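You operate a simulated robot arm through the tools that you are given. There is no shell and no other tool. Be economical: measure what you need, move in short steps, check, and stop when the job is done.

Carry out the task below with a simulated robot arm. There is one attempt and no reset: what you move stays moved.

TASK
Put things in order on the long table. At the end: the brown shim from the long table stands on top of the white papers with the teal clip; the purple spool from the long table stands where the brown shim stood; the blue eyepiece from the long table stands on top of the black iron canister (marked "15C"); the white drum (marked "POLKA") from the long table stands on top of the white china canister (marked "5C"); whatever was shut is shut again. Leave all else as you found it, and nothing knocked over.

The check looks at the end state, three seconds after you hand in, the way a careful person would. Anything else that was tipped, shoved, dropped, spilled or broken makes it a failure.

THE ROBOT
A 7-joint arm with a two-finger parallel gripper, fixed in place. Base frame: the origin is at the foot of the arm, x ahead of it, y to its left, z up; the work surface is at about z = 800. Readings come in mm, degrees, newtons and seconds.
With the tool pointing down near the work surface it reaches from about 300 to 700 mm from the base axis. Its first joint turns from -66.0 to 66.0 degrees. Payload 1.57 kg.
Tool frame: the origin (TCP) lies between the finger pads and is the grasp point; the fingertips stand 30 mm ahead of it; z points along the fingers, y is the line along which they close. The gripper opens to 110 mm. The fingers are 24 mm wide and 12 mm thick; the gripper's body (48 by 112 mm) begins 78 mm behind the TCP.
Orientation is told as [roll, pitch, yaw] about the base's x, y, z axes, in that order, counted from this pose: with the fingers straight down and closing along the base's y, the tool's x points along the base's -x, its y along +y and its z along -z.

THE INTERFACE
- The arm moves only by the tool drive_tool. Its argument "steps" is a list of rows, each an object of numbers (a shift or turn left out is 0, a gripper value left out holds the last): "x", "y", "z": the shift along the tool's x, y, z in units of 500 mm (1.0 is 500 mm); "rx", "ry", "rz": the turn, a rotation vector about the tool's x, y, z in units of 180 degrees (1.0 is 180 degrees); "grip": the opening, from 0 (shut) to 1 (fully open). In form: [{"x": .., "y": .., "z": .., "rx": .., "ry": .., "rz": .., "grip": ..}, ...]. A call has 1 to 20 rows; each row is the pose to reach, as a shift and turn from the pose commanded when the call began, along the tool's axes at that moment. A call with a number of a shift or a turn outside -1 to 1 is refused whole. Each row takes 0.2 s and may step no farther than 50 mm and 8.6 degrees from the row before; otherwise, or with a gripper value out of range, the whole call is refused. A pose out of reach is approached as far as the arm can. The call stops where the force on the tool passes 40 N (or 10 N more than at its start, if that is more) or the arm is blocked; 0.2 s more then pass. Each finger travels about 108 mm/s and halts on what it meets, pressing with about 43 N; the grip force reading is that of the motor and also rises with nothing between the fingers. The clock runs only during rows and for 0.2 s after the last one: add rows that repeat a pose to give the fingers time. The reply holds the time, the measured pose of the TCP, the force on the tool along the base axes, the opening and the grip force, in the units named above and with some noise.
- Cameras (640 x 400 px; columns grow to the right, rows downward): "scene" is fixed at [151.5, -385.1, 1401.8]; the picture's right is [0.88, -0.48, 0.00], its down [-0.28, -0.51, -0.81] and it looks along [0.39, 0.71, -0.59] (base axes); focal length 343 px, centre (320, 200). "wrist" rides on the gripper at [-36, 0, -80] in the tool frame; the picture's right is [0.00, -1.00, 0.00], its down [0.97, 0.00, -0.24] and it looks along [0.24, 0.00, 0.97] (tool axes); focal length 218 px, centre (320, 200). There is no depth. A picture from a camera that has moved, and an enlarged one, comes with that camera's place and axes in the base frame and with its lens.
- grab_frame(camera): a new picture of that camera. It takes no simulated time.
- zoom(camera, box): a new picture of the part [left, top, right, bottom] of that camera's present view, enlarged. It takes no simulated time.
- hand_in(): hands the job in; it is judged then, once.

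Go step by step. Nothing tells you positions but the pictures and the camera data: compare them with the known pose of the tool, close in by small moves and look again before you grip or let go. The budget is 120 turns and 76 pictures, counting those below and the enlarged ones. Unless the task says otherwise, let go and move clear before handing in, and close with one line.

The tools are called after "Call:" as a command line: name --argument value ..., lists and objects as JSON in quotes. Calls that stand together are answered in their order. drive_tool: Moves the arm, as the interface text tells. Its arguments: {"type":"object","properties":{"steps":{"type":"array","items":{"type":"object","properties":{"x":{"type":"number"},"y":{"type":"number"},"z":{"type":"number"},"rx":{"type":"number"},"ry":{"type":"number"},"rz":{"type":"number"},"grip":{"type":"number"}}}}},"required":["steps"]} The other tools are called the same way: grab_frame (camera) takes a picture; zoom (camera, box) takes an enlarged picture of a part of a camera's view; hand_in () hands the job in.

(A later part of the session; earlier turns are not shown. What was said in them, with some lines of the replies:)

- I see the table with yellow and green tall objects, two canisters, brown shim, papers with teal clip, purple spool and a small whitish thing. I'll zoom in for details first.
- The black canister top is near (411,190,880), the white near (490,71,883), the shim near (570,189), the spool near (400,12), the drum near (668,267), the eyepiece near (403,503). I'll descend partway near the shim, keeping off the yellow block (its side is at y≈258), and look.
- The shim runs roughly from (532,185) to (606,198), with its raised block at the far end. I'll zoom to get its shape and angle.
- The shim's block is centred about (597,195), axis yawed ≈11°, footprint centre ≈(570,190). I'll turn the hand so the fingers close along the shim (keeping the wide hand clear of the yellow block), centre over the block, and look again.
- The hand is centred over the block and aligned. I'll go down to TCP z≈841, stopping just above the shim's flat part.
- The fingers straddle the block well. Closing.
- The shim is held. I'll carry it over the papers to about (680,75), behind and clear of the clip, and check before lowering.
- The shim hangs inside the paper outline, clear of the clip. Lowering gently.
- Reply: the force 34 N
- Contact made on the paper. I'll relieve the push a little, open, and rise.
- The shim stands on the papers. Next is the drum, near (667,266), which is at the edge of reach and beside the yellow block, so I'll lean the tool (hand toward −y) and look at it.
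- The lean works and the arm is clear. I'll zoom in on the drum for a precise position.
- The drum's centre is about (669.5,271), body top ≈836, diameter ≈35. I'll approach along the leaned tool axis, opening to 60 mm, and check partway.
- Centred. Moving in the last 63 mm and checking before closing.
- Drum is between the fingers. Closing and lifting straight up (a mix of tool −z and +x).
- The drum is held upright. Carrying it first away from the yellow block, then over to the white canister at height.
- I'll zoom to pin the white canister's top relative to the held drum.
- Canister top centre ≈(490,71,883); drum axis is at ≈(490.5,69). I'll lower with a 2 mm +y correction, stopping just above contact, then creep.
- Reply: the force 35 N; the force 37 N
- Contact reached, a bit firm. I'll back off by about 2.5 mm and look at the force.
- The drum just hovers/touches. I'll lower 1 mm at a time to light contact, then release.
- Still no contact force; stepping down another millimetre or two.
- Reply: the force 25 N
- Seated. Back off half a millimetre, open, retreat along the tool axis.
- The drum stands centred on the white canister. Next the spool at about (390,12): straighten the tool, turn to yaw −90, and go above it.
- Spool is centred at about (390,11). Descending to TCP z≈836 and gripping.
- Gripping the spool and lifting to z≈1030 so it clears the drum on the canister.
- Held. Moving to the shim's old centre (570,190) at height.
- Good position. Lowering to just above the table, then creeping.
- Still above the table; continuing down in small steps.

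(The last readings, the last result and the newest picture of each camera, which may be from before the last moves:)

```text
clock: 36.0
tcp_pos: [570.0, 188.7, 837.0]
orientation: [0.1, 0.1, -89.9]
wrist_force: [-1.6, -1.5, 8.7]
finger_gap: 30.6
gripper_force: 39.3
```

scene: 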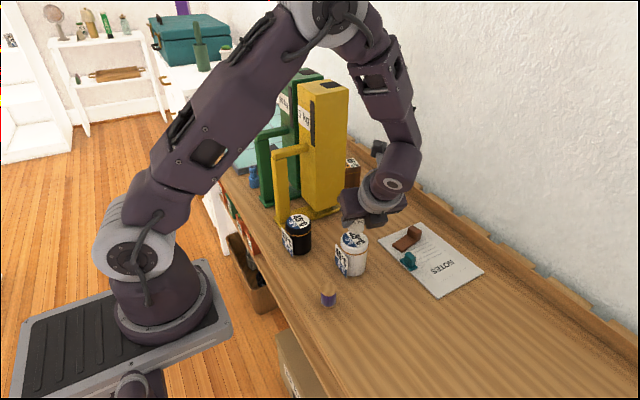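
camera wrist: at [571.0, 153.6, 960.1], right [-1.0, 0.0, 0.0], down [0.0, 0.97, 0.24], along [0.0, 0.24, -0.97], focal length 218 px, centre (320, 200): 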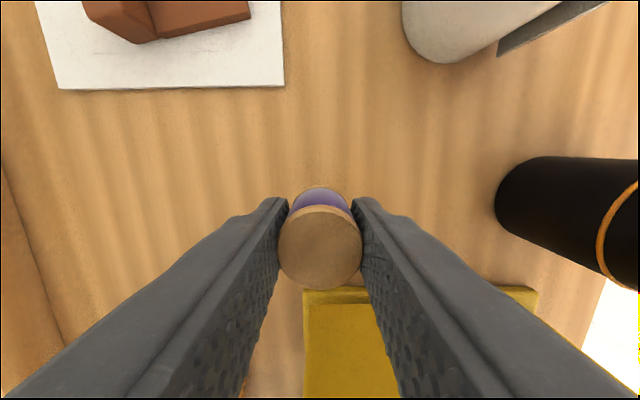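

The spool now touches the table lightly. Opening and rising straight up.

Call:
drive_tool --steps '[{"grip": 0.33}, {"grip": 0.45}, {"grip": 0.45}, {"z": -0.03}, {"z": -0.12}, {"z": -0.21}, {"z": -0.3}, {"z": -0.38}]'

Call:
grab_frame --camera "wrist"

Call:
zoom --camera "scene" --box '[280, 120, 430, 270]'

```text
clock: 37.8
tcp_pos: [571.4, 189.0, 1024.9]
orientation: [0.0, 0.1, -90.0]
wrist_force: [0.1, 0.7, 0.1]
finger_gap: 49.6
gripper_force: 0.0
```

```text
32 pictures are left
camera wrist: at [570.5, 154.2, 1104.4], right [-1.0, 0.0, 0.0], down [0.0, 0.97, 0.24], along [0.0, 0.24, -0.97], focal length 218 px, centre (320, 200)
```

wrist: 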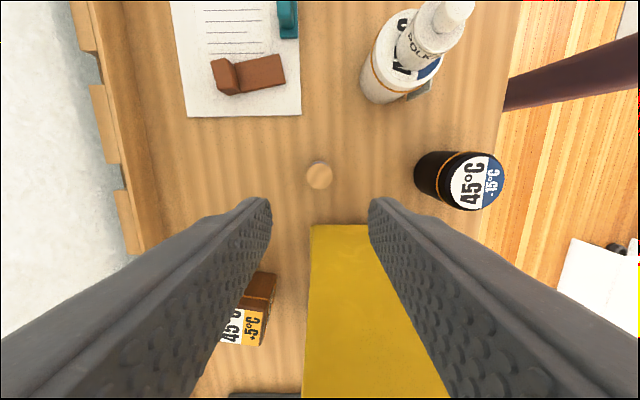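

```text
2.67 times, centred on (355, 195) of scene
camera zoom: at [151.5, -385.1, 1401.8], right [0.88, -0.48, 0.0], down [-0.28, -0.51, -0.81], along [0.39, 0.71, -0.59], focal length 914 px, centre (227, 213)
```

zoom: 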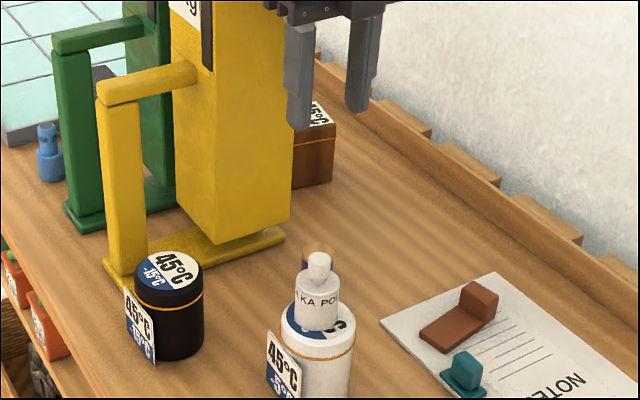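

The spool stands where the shim was. Now for the eyepiece at about (403,503): rise above the tall blocks, go round their front side and look from above.

Call:
drive_tool --steps '[{"z": -0.09}, {"z": -0.18}, {"z": -0.27}, {"z": -0.34}, {"y": -0.085, "z": -0.34}, {"y": -0.17, "z": -0.34}, {"y": -0.255, "z": -0.34}, {"y": -0.342, "z": -0.34}, {"x": 0.07, "y": -0.372, "z": -0.34, "rz": -0.0275}, {"x": 0.14, "y": -0.402, "z": -0.34, "rz": -0.055}, {"x": 0.21, "y": -0.432, "z": -0.34, "rz": -0.0825}, {"x": 0.282, "y": -0.462, "z": -0.34, "rz": -0.111}, {"x": 0.282, "y": -0.462, "z": -0.34, "rz": -0.111}]'

Call:
grab_frame --camera "wrist"

Call:
grab_frame --camera "scene"

```text
clock: 40.6
tcp_pos: [339.1, 328.3, 1196.8]
orientation: [-0.1, 0.0, -69.9]
wrist_force: [0.2, 0.4, -0.4]
finger_gap: 49.4
gripper_force: 0.1
out of reach, approached as far as the arm can: row 4
```

```text
30 pictures are left
camera wrist: at [351.7, 296.3, 1275.0], right [-0.94, -0.34, 0.0], down [-0.33, 0.91, 0.24], along [-0.08, 0.22, -0.97], focal length 218 px, centre (320, 200)
```

wrist: 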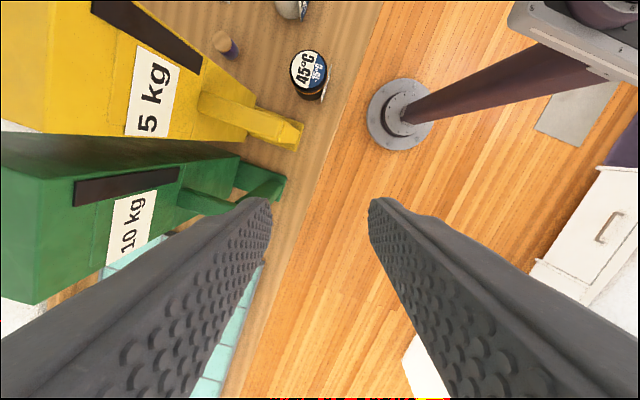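

```text
29 pictures are left
```

scene: 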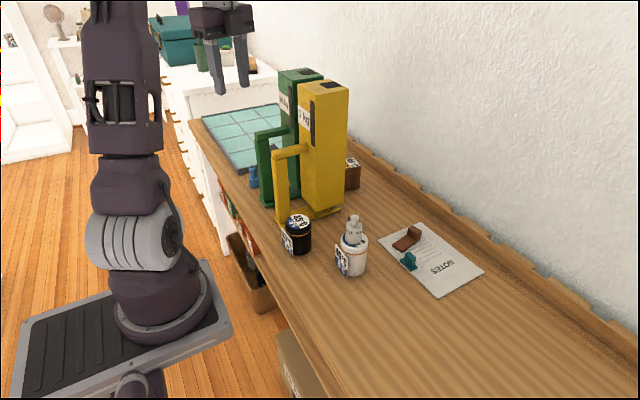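

Now moving above the eyepiece area.

Call:
drive_tool --steps '[{"x": 0.068, "y": 0.049, "z": 0}, {"x": 0.136, "y": 0.098, "z": 0}, {"x": 0.205, "y": 0.147, "z": 0}, {"x": 0.273, "y": 0.197, "z": 0.04}, {"x": 0.273, "y": 0.197, "z": 0.1}]'

Call:
grab_frame --camera "wrist"

Call:
zoom --camera "scene" --box '[200, 60, 360, 220]'

```text
clock: 41.8
tcp_pos: [371.4, 457.9, 1136.4]
orientation: [-0.1, 0.0, -70.0]
wrist_force: [-0.8, -1.1, 0.6]
finger_gap: 49.6
gripper_force: 0.1
out of reach, approached as far as the arm can: row 3, 4, 5
```

```text
28 pictures are left
camera wrist: at [383.2, 426.3, 1214.5], right [-0.94, -0.34, 0.0], down [-0.33, 0.91, 0.24], along [-0.08, 0.23, -0.97], focal length 218 px, centre (320, 200)
```

wrist: 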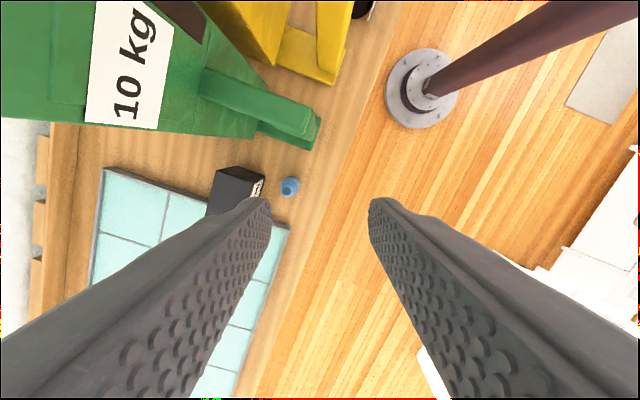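

```text
2.50 times, centred on (280, 140) of scene
camera zoom: at [151.6, -385.1, 1401.8], right [0.88, -0.48, 0.0], down [-0.28, -0.51, -0.81], along [0.39, 0.71, -0.59], focal length 857 px, centre (420, 350)
```

zoom: 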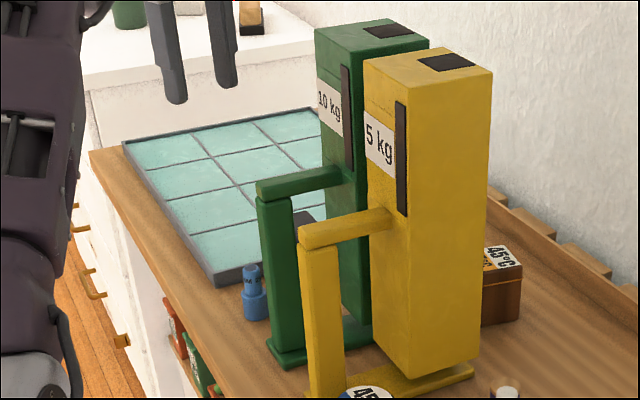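

The eyepiece is visible, with a black box beside it. I'll zoom for detail.

Call:
zoom --camera "wrist" --box '[190, 110, 350, 250]'

Call:
zoom --camera "scene" --box '[230, 130, 310, 220]'

```text
2.86 times, centred on (270, 180) of wrist
camera zoom: at [383.2, 426.3, 1214.5], right [-0.94, -0.34, 0.0], down [-0.33, 0.91, 0.24], along [-0.08, 0.23, -0.97], focal length 624 px, centre (463, 257)
```

zoom: 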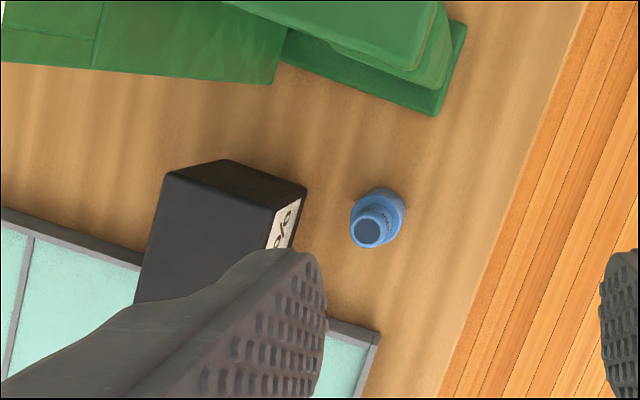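

```text
4.44 times, centred on (270, 175) of scene
camera zoom: at [151.6, -385.1, 1401.8], right [0.88, -0.48, 0.0], down [-0.28, -0.51, -0.81], along [0.39, 0.71, -0.59], focal length 1523 px, centre (542, 311)
```

zoom: 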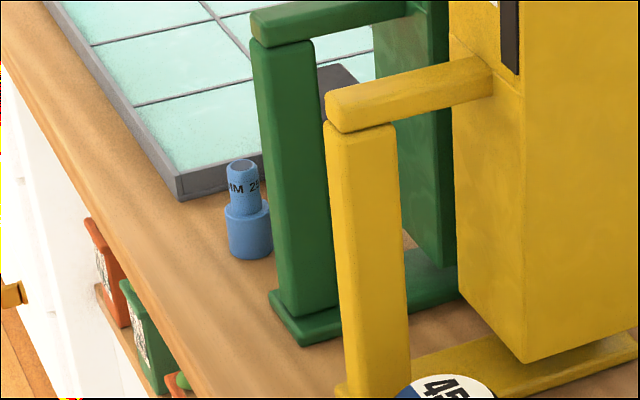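

The eyepiece (wide base, narrower tube, ~70 mm tall) is at about (408,508); a black box sits at x>461. I'll lower to about z=1000, where the arm reaches further, and recheck.

Call:
drive_tool --steps '[{"z": 0.06}, {"z": 0.12}, {"z": 0.18}, {"x": 0.009, "y": 0.028, "z": 0.24}, {"x": 0.018, "y": 0.056, "z": 0.3}, {"x": 0.018, "y": 0.056, "z": 0.3}]'

Call:
grab_frame --camera "wrist"

Call:
grab_frame --camera "scene"

```text
clock: 43.2
tcp_pos: [393.2, 476.0, 984.0]
orientation: [0.0, 0.0, -70.0]
wrist_force: [-0.2, 0.8, -0.9]
finger_gap: 49.5
gripper_force: 0.1
```

```text
24 pictures are left
camera wrist: at [405.9, 442.8, 1063.9], right [-0.94, -0.34, 0.0], down [-0.33, 0.91, 0.24], along [-0.08, 0.23, -0.97], focal length 218 px, centre (320, 200)
```

wrist: 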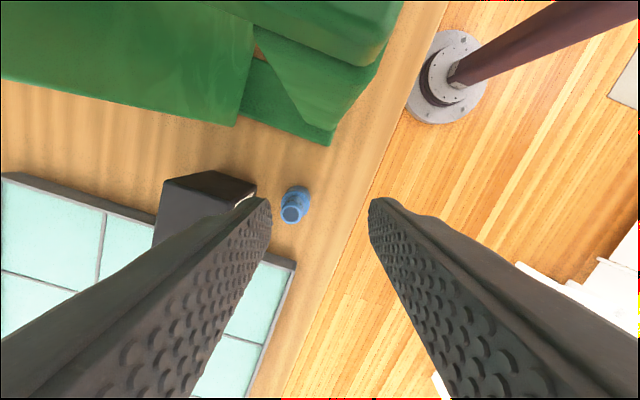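

```text
23 pictures are left
```

scene: 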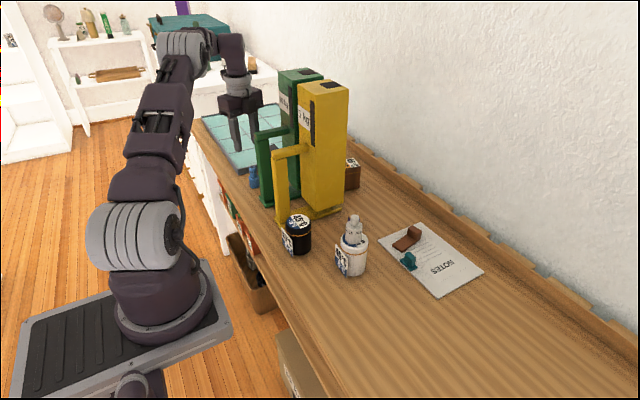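

Eyepiece axis is at about (410,509). Moving over it at z≈940.

Call:
drive_tool --steps '[{"x": 0.0255, "y": 0.027, "z": 0.02}, {"x": 0.0505, "y": 0.054, "z": 0.05}, {"x": 0.0505, "y": 0.054, "z": 0.09}, {"x": 0.0505, "y": 0.054, "z": 0.09}]'

Call:
grab_frame --camera "wrist"

```text
clock: 44.2
tcp_pos: [403.5, 496.6, 930.4]
orientation: [-1.8, -1.7, -69.7]
wrist_force: [-0.8, -1.3, 0.1]
finger_gap: 49.3
gripper_force: 0.1
out of reach, approached as far as the arm can: row 2, 3, 4
```

```text
22 pictures are left
camera wrist: at [416.6, 466.3, 1011.4], right [-0.94, -0.34, 0.03], down [-0.33, 0.92, 0.21], along [-0.1, 0.19, -0.98], focal length 218 px, centre (320, 200)
```

wrist: 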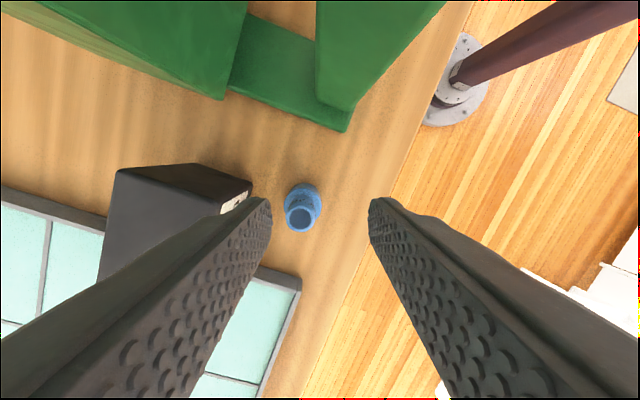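

Reach is limited here with this yaw, likely by the wrist joints. I'll turn the hand to about yaw −45 and see whether that frees it.

Call:
drive_tool --steps '[{"z": -0.02, "rz": -0.035, "grip": 0.42}, {"z": -0.02, "rz": -0.07}, {"z": -0.02, "rz": -0.105}, {"z": -0.02, "rz": -0.139}]'

```text
clock: 45.2
tcp_pos: [407.5, 502.5, 948.8]
orientation: [0.0, 0.0, -44.9]
wrist_force: [-0.2, 0.6, -0.4]
finger_gap: 46.0
gripper_force: 0.1
out of reach, approached as far as the arm can: row 1, 2, 4
```

Better: the tool is vertical again, about 7 mm short. Turning a bit more toward yaw −20.

Call:
drive_tool --steps '[{"rz": -0.035}, {"rz": -0.07}, {"rz": -0.105}, {"rz": -0.139}, {"rz": -0.139}]'

Call:
grab_frame --camera "wrist"

```text
clock: 46.4
tcp_pos: [408.5, 503.5, 949.1]
orientation: [0.0, 0.0, -19.9]
wrist_force: [0.2, -0.5, -1.4]
finger_gap: 46.1
gripper_force: 0.0
```

```text
21 pictures are left
camera wrist: at [441.4, 492.4, 1028.8], right [-0.34, -0.94, 0.0], down [-0.91, 0.33, 0.24], along [-0.23, 0.08, -0.97], focal length 218 px, centre (320, 200)
```

wrist: 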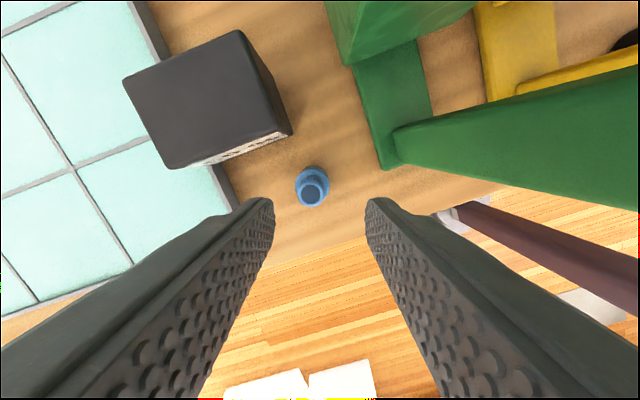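

Now within limits. The eyepiece axis is at (411,510); I'll shift ~7 mm and descend partway.

Call:
drive_tool --steps '[{"x": -0.001, "y": 0.008, "z": 0.03}, {"x": -0.001, "y": 0.015, "z": 0.06}, {"x": -0.001, "y": 0.015, "z": 0.08}]'

Call:
grab_frame --camera "wrist"

Call:
zoom --camera "scene" --box '[200, 60, 330, 210]'

```text
clock: 47.2
tcp_pos: [410.5, 510.5, 909.5]
orientation: [0.0, -0.2, -20.0]
wrist_force: [0.0, 0.7, -0.4]
finger_gap: 46.4
gripper_force: 0.0
```

```text
20 pictures are left
camera wrist: at [444.0, 498.3, 988.5], right [-0.34, -0.94, 0.0], down [-0.91, 0.33, 0.24], along [-0.22, 0.08, -0.97], focal length 218 px, centre (320, 200)
```

wrist: 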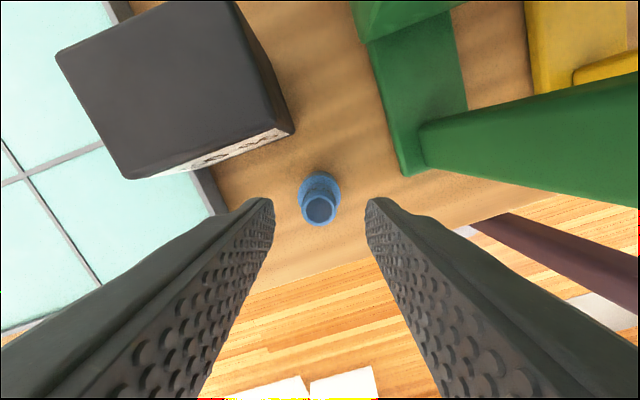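

```text
2.67 times, centred on (265, 135) of scene
camera zoom: at [151.5, -385.1, 1401.8], right [0.88, -0.48, 0.0], down [-0.28, -0.51, -0.81], along [0.39, 0.71, -0.59], focal length 914 px, centre (467, 373)
```

zoom: 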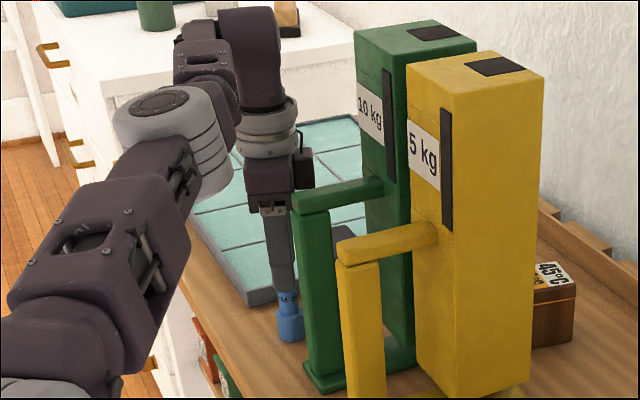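

Centred. Descending so that the tips sit just above the eyepiece's shoulder, then closing on the tube.

Call:
drive_tool --steps '[{"x": -0.002, "z": 0.04}, {"x": -0.002, "z": 0.065}, {"x": -0.002, "z": 0.078}]'

Call:
zoom --camera "scene" --box '[220, 110, 300, 210]'

Call:
grab_frame --camera "wrist"

```text
clock: 48.0
tcp_pos: [410.8, 509.7, 869.9]
orientation: [0.0, 0.0, -20.0]
wrist_force: [1.1, -0.6, 0.7]
finger_gap: 46.0
gripper_force: 0.0
```

```text
4.00 times, centred on (260, 160) of scene
camera zoom: at [151.5, -385.1, 1401.8], right [0.88, -0.48, 0.0], down [-0.28, -0.51, -0.81], along [0.39, 0.71, -0.59], focal length 1371 px, centre (560, 360)
```

zoom: 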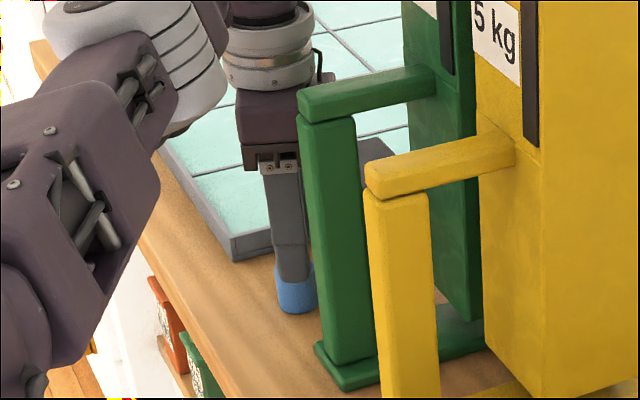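

```text
17 pictures are left
camera wrist: at [445.2, 497.9, 949.5], right [-0.34, -0.94, 0.0], down [-0.91, 0.33, 0.24], along [-0.23, 0.08, -0.97], focal length 218 px, centre (320, 200)
```

wrist: 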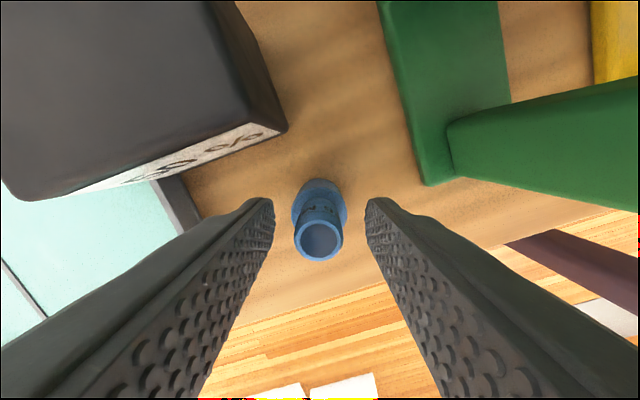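

The tube is between the fingers. Closing, then lifting 75 mm.

Call:
drive_tool --steps '[{"grip": 0.25}, {"grip": 0.12}, {"grip": 0.0}, {"grip": 0.0}]'

Call:
drive_tool --steps '[{"z": -0.02}, {"z": -0.07}, {"z": -0.12}, {"z": -0.15}]'

Call:
grab_frame --camera "wrist"

```text
clock: 49.0
tcp_pos: [410.3, 510.0, 869.9]
orientation: [-0.1, 0.0, -20.0]
wrist_force: [0.1, -0.4, -0.3]
finger_gap: 20.0
gripper_force: 34.0
```

```text
clock: 50.0
tcp_pos: [409.3, 504.7, 944.9]
orientation: [-0.1, -0.1, -20.0]
wrist_force: [0.2, 0.5, -1.4]
finger_gap: 19.9
gripper_force: 33.9
out of reach, approached as far as the arm can: row 4
```

```text
16 pictures are left
camera wrist: at [443.8, 494.8, 1025.1], right [-0.34, -0.94, 0.0], down [-0.91, 0.33, 0.24], along [-0.23, 0.08, -0.97], focal length 218 px, centre (320, 200)
```

wrist: 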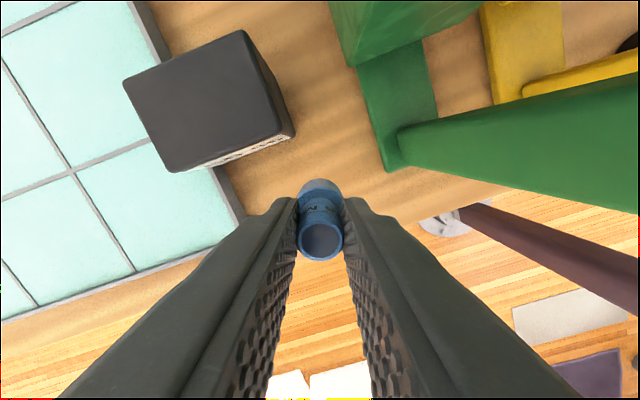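

Held well. Moving back toward me clear of the posts, up, then across to in front of the black canister.

Call:
drive_tool --steps '[{"x": 0.063, "y": -0.0227}, {"x": 0.126, "y": -0.0453}, {"x": 0.188, "y": -0.068}, {"x": 0.188, "y": -0.068, "z": -0.07}, {"x": 0.188, "y": -0.068, "z": -0.14}, {"x": 0.188, "y": -0.068, "z": -0.2}, {"x": 0.161, "y": -0.142, "z": -0.2}, {"x": 0.134, "y": -0.216, "z": -0.2}, {"x": 0.107, "y": -0.29, "z": -0.2}, {"x": 0.08, "y": -0.364, "z": -0.2}, {"x": 0.054, "y": -0.438, "z": -0.2}, {"x": 0.027, "y": -0.512, "z": -0.2}, {"x": 0.0, "y": -0.586, "z": -0.2}, {"x": -0.027, "y": -0.66, "z": -0.2}, {"x": -0.027, "y": -0.66, "z": -0.2}]'

Call:
grab_frame --camera "wrist"

Call:
grab_frame --camera "scene"

```text
clock: 53.2
tcp_pos: [308.6, 190.7, 1046.3]
orientation: [0.0, 0.0, -20.1]
wrist_force: [0.3, 0.1, 0.2]
finger_gap: 20.0
gripper_force: 33.5
```

```text
15 pictures are left
camera wrist: at [342.9, 179.8, 1125.3], right [-0.34, -0.94, 0.0], down [-0.91, 0.33, 0.24], along [-0.23, 0.08, -0.97], focal length 218 px, centre (320, 200)
```

wrist: 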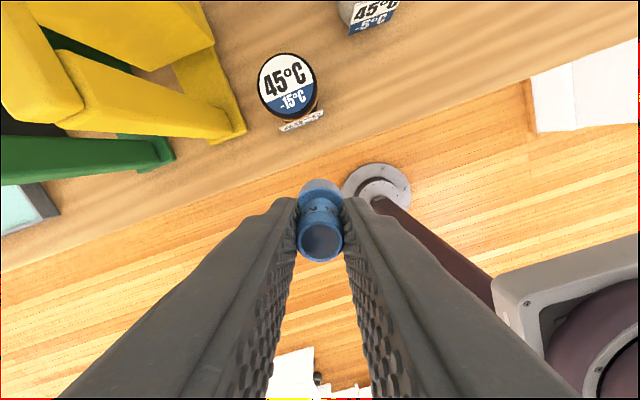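

```text
14 pictures are left
```

scene: 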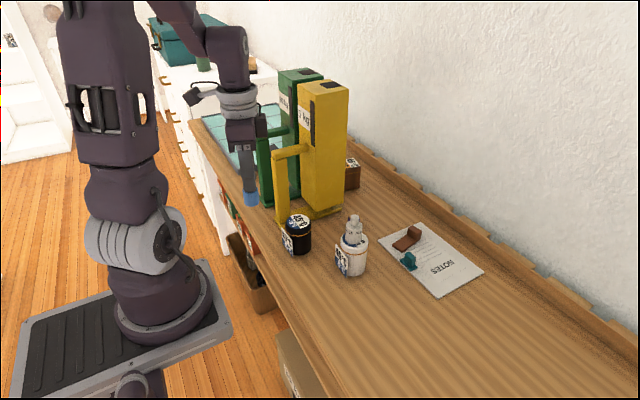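

The black canister's top centre measures (410,190). Moving over it and lowering to leave about a 15 mm gap.

Call:
drive_tool --steps '[{"x": -0.063, "y": 0.023}, {"x": -0.126, "y": 0.046}, {"x": -0.19, "y": 0.069}, {"x": -0.19, "y": 0.069, "z": 0.06}, {"x": -0.19, "y": 0.069, "z": 0.12}, {"x": -0.19, "y": 0.069, "z": 0.15}, {"x": -0.19, "y": 0.069, "z": 0.15}]'

Call:
grab_frame --camera "wrist"

Call:
zoom --camera "scene" --box '[250, 150, 350, 270]'

```text
clock: 54.8
tcp_pos: [410.7, 192.3, 971.1]
orientation: [-0.1, 0.1, -20.0]
wrist_force: [0.2, 0.3, -0.3]
finger_gap: 19.9
gripper_force: 33.8
```

```text
13 pictures are left
camera wrist: at [445.1, 181.2, 1049.9], right [-0.34, -0.94, 0.0], down [-0.91, 0.33, 0.24], along [-0.23, 0.08, -0.97], focal length 218 px, centre (320, 200)
```

wrist: 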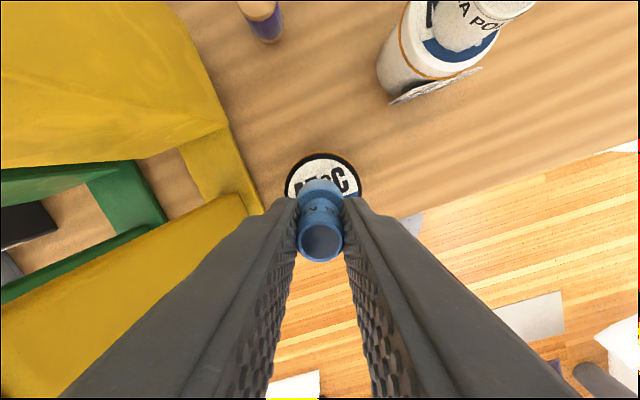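

```text
3.33 times, centred on (300, 210) of scene
camera zoom: at [151.6, -385.1, 1401.8], right [0.88, -0.48, 0.0], down [-0.28, -0.51, -0.81], along [0.39, 0.71, -0.59], focal length 1142 px, centre (387, 167)
```

zoom: 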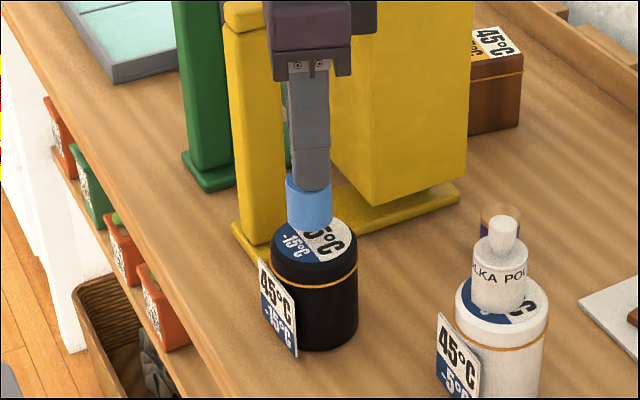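

Aligned within a couple of millimetres. Lowering to just above contact, then creeping.

Call:
drive_tool --steps '[{"x": -0.004, "z": 0.012}, {"x": -0.004, "z": 0.022}, {"x": -0.004, "z": 0.022}]'

Call:
drive_tool --steps '[{"z": 0.003}]'

Call:
drive_tool --steps '[{"z": 0.002}]'

```text
clock: 55.6
tcp_pos: [413.5, 191.6, 959.5]
orientation: [0.0, 0.0, -20.0]
wrist_force: [-0.5, -0.1, -0.4]
finger_gap: 20.0
gripper_force: 33.6
```

```text
clock: 56.0
tcp_pos: [413.6, 192.3, 959.7]
orientation: [0.0, 0.0, -19.9]
wrist_force: [0.6, -0.3, -1.1]
finger_gap: 19.9
gripper_force: 33.3
```

```text
clock: 56.4
tcp_pos: [413.0, 192.2, 957.4]
orientation: [0.0, 0.0, -20.0]
wrist_force: [-0.5, 1.0, -0.1]
finger_gap: 19.7
gripper_force: 33.6
```

Call:
drive_tool --steps '[{"z": 0.002}]'

Call:
drive_tool --steps '[{"z": 0.0015}]'

Call:
drive_tool --steps '[{"z": 0.0015}]'

```text
clock: 56.8
tcp_pos: [413.1, 192.2, 955.1]
orientation: [0.1, 0.0, -20.0]
wrist_force: [-0.8, -0.2, -0.9]
finger_gap: 19.9
gripper_force: 33.9
```

```text
clock: 57.2
tcp_pos: [413.0, 192.0, 954.8]
orientation: [-0.1, 0.1, -20.1]
wrist_force: [0.4, -0.1, -1.7]
finger_gap: 20.0
gripper_force: 33.6
```

```text
clock: 57.6
tcp_pos: [411.4, 190.6, 953.5]
orientation: [0.1, 0.0, -20.0]
wrist_force: [-1.5, -0.6, 3.9]
finger_gap: 20.0
gripper_force: 33.7
```

First contact at z≈954. A touch more, then verify before release.

Call:
drive_tool --steps '[{"z": 0.0008}]'

Call:
zoom --camera "scene" --box '[260, 170, 340, 270]'

```text
clock: 58.0
tcp_pos: [412.4, 192.1, 953.5]
orientation: [0.0, -0.1, -20.0]
wrist_force: [-1.0, -1.2, 13.9]
finger_gap: 19.8
gripper_force: 33.6
```

```text
4.00 times, centred on (300, 220) of scene
camera zoom: at [151.3, -385.2, 1401.8], right [0.88, -0.48, 0.0], down [-0.28, -0.51, -0.81], along [0.39, 0.71, -0.59], focal length 1371 px, centre (400, 120)
```

zoom: 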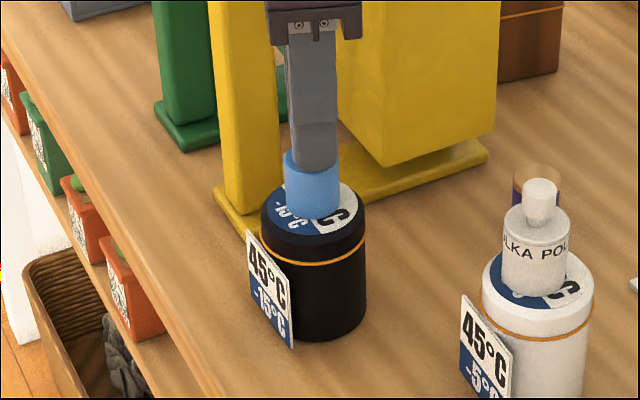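

The eyepiece sits centred on the black canister. Releasing and rising straight up.

Call:
drive_tool --steps '[{"z": -0.0005}, {"z": -0.0005, "grip": 0.22}, {"z": -0.0005, "grip": 0.35}, {"z": -0.0005, "grip": 0.35}, {"z": -0.04}, {"z": -0.12}, {"z": -0.2}, {"z": -0.28}, {"z": -0.35}]'

Call:
grab_frame --camera "scene"

Call:
grab_frame --camera "wrist"

Call:
zoom --camera "scene" --box '[240, 150, 500, 310]'

```text
clock: 60.0
tcp_pos: [413.2, 190.4, 1127.5]
orientation: [-0.1, 0.0, -20.0]
wrist_force: [1.1, 0.0, 1.3]
finger_gap: 38.3
gripper_force: 0.0
```

```text
10 pictures are left
```

scene: 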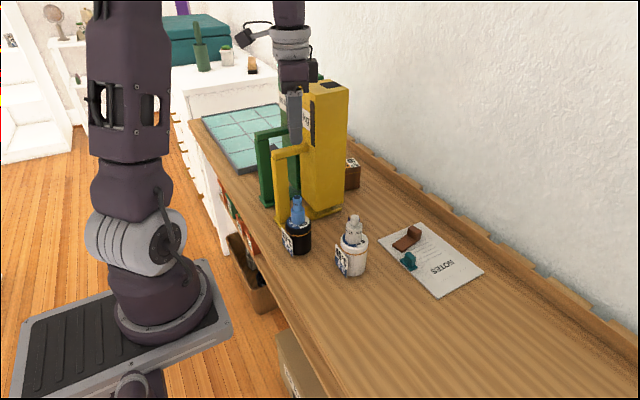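

```text
9 pictures are left
camera wrist: at [446.8, 179.5, 1208.7], right [-0.34, -0.94, 0.0], down [-0.91, 0.33, 0.24], along [-0.23, 0.08, -0.97], focal length 218 px, centre (320, 200)
```

wrist: 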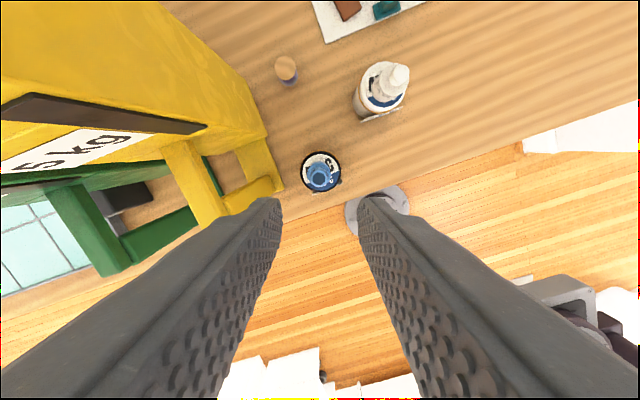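

```text
2.46 times, centred on (370, 230) of scene
camera zoom: at [151.5, -385.1, 1401.8], right [0.88, -0.48, 0.0], down [-0.28, -0.51, -0.81], along [0.39, 0.71, -0.59], focal length 844 px, centre (197, 126)
```

zoom: 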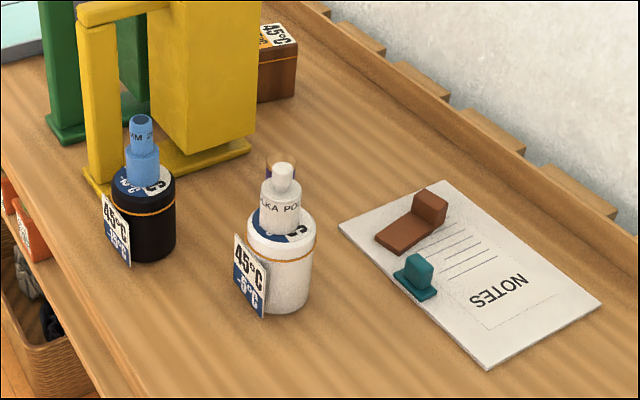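

All four items stand in place and upright, nothing else has moved, and the arm is clear. Handing in.

Call:
hand_in

```text
The job is handed in.
```

The job is done and handed in: the shim is on the papers, the spool is in the shim's old spot, the eyepiece is on the black canister and the drum is on the white canister; nothing had to be opened, and the last pictures show nothing else disturbed.
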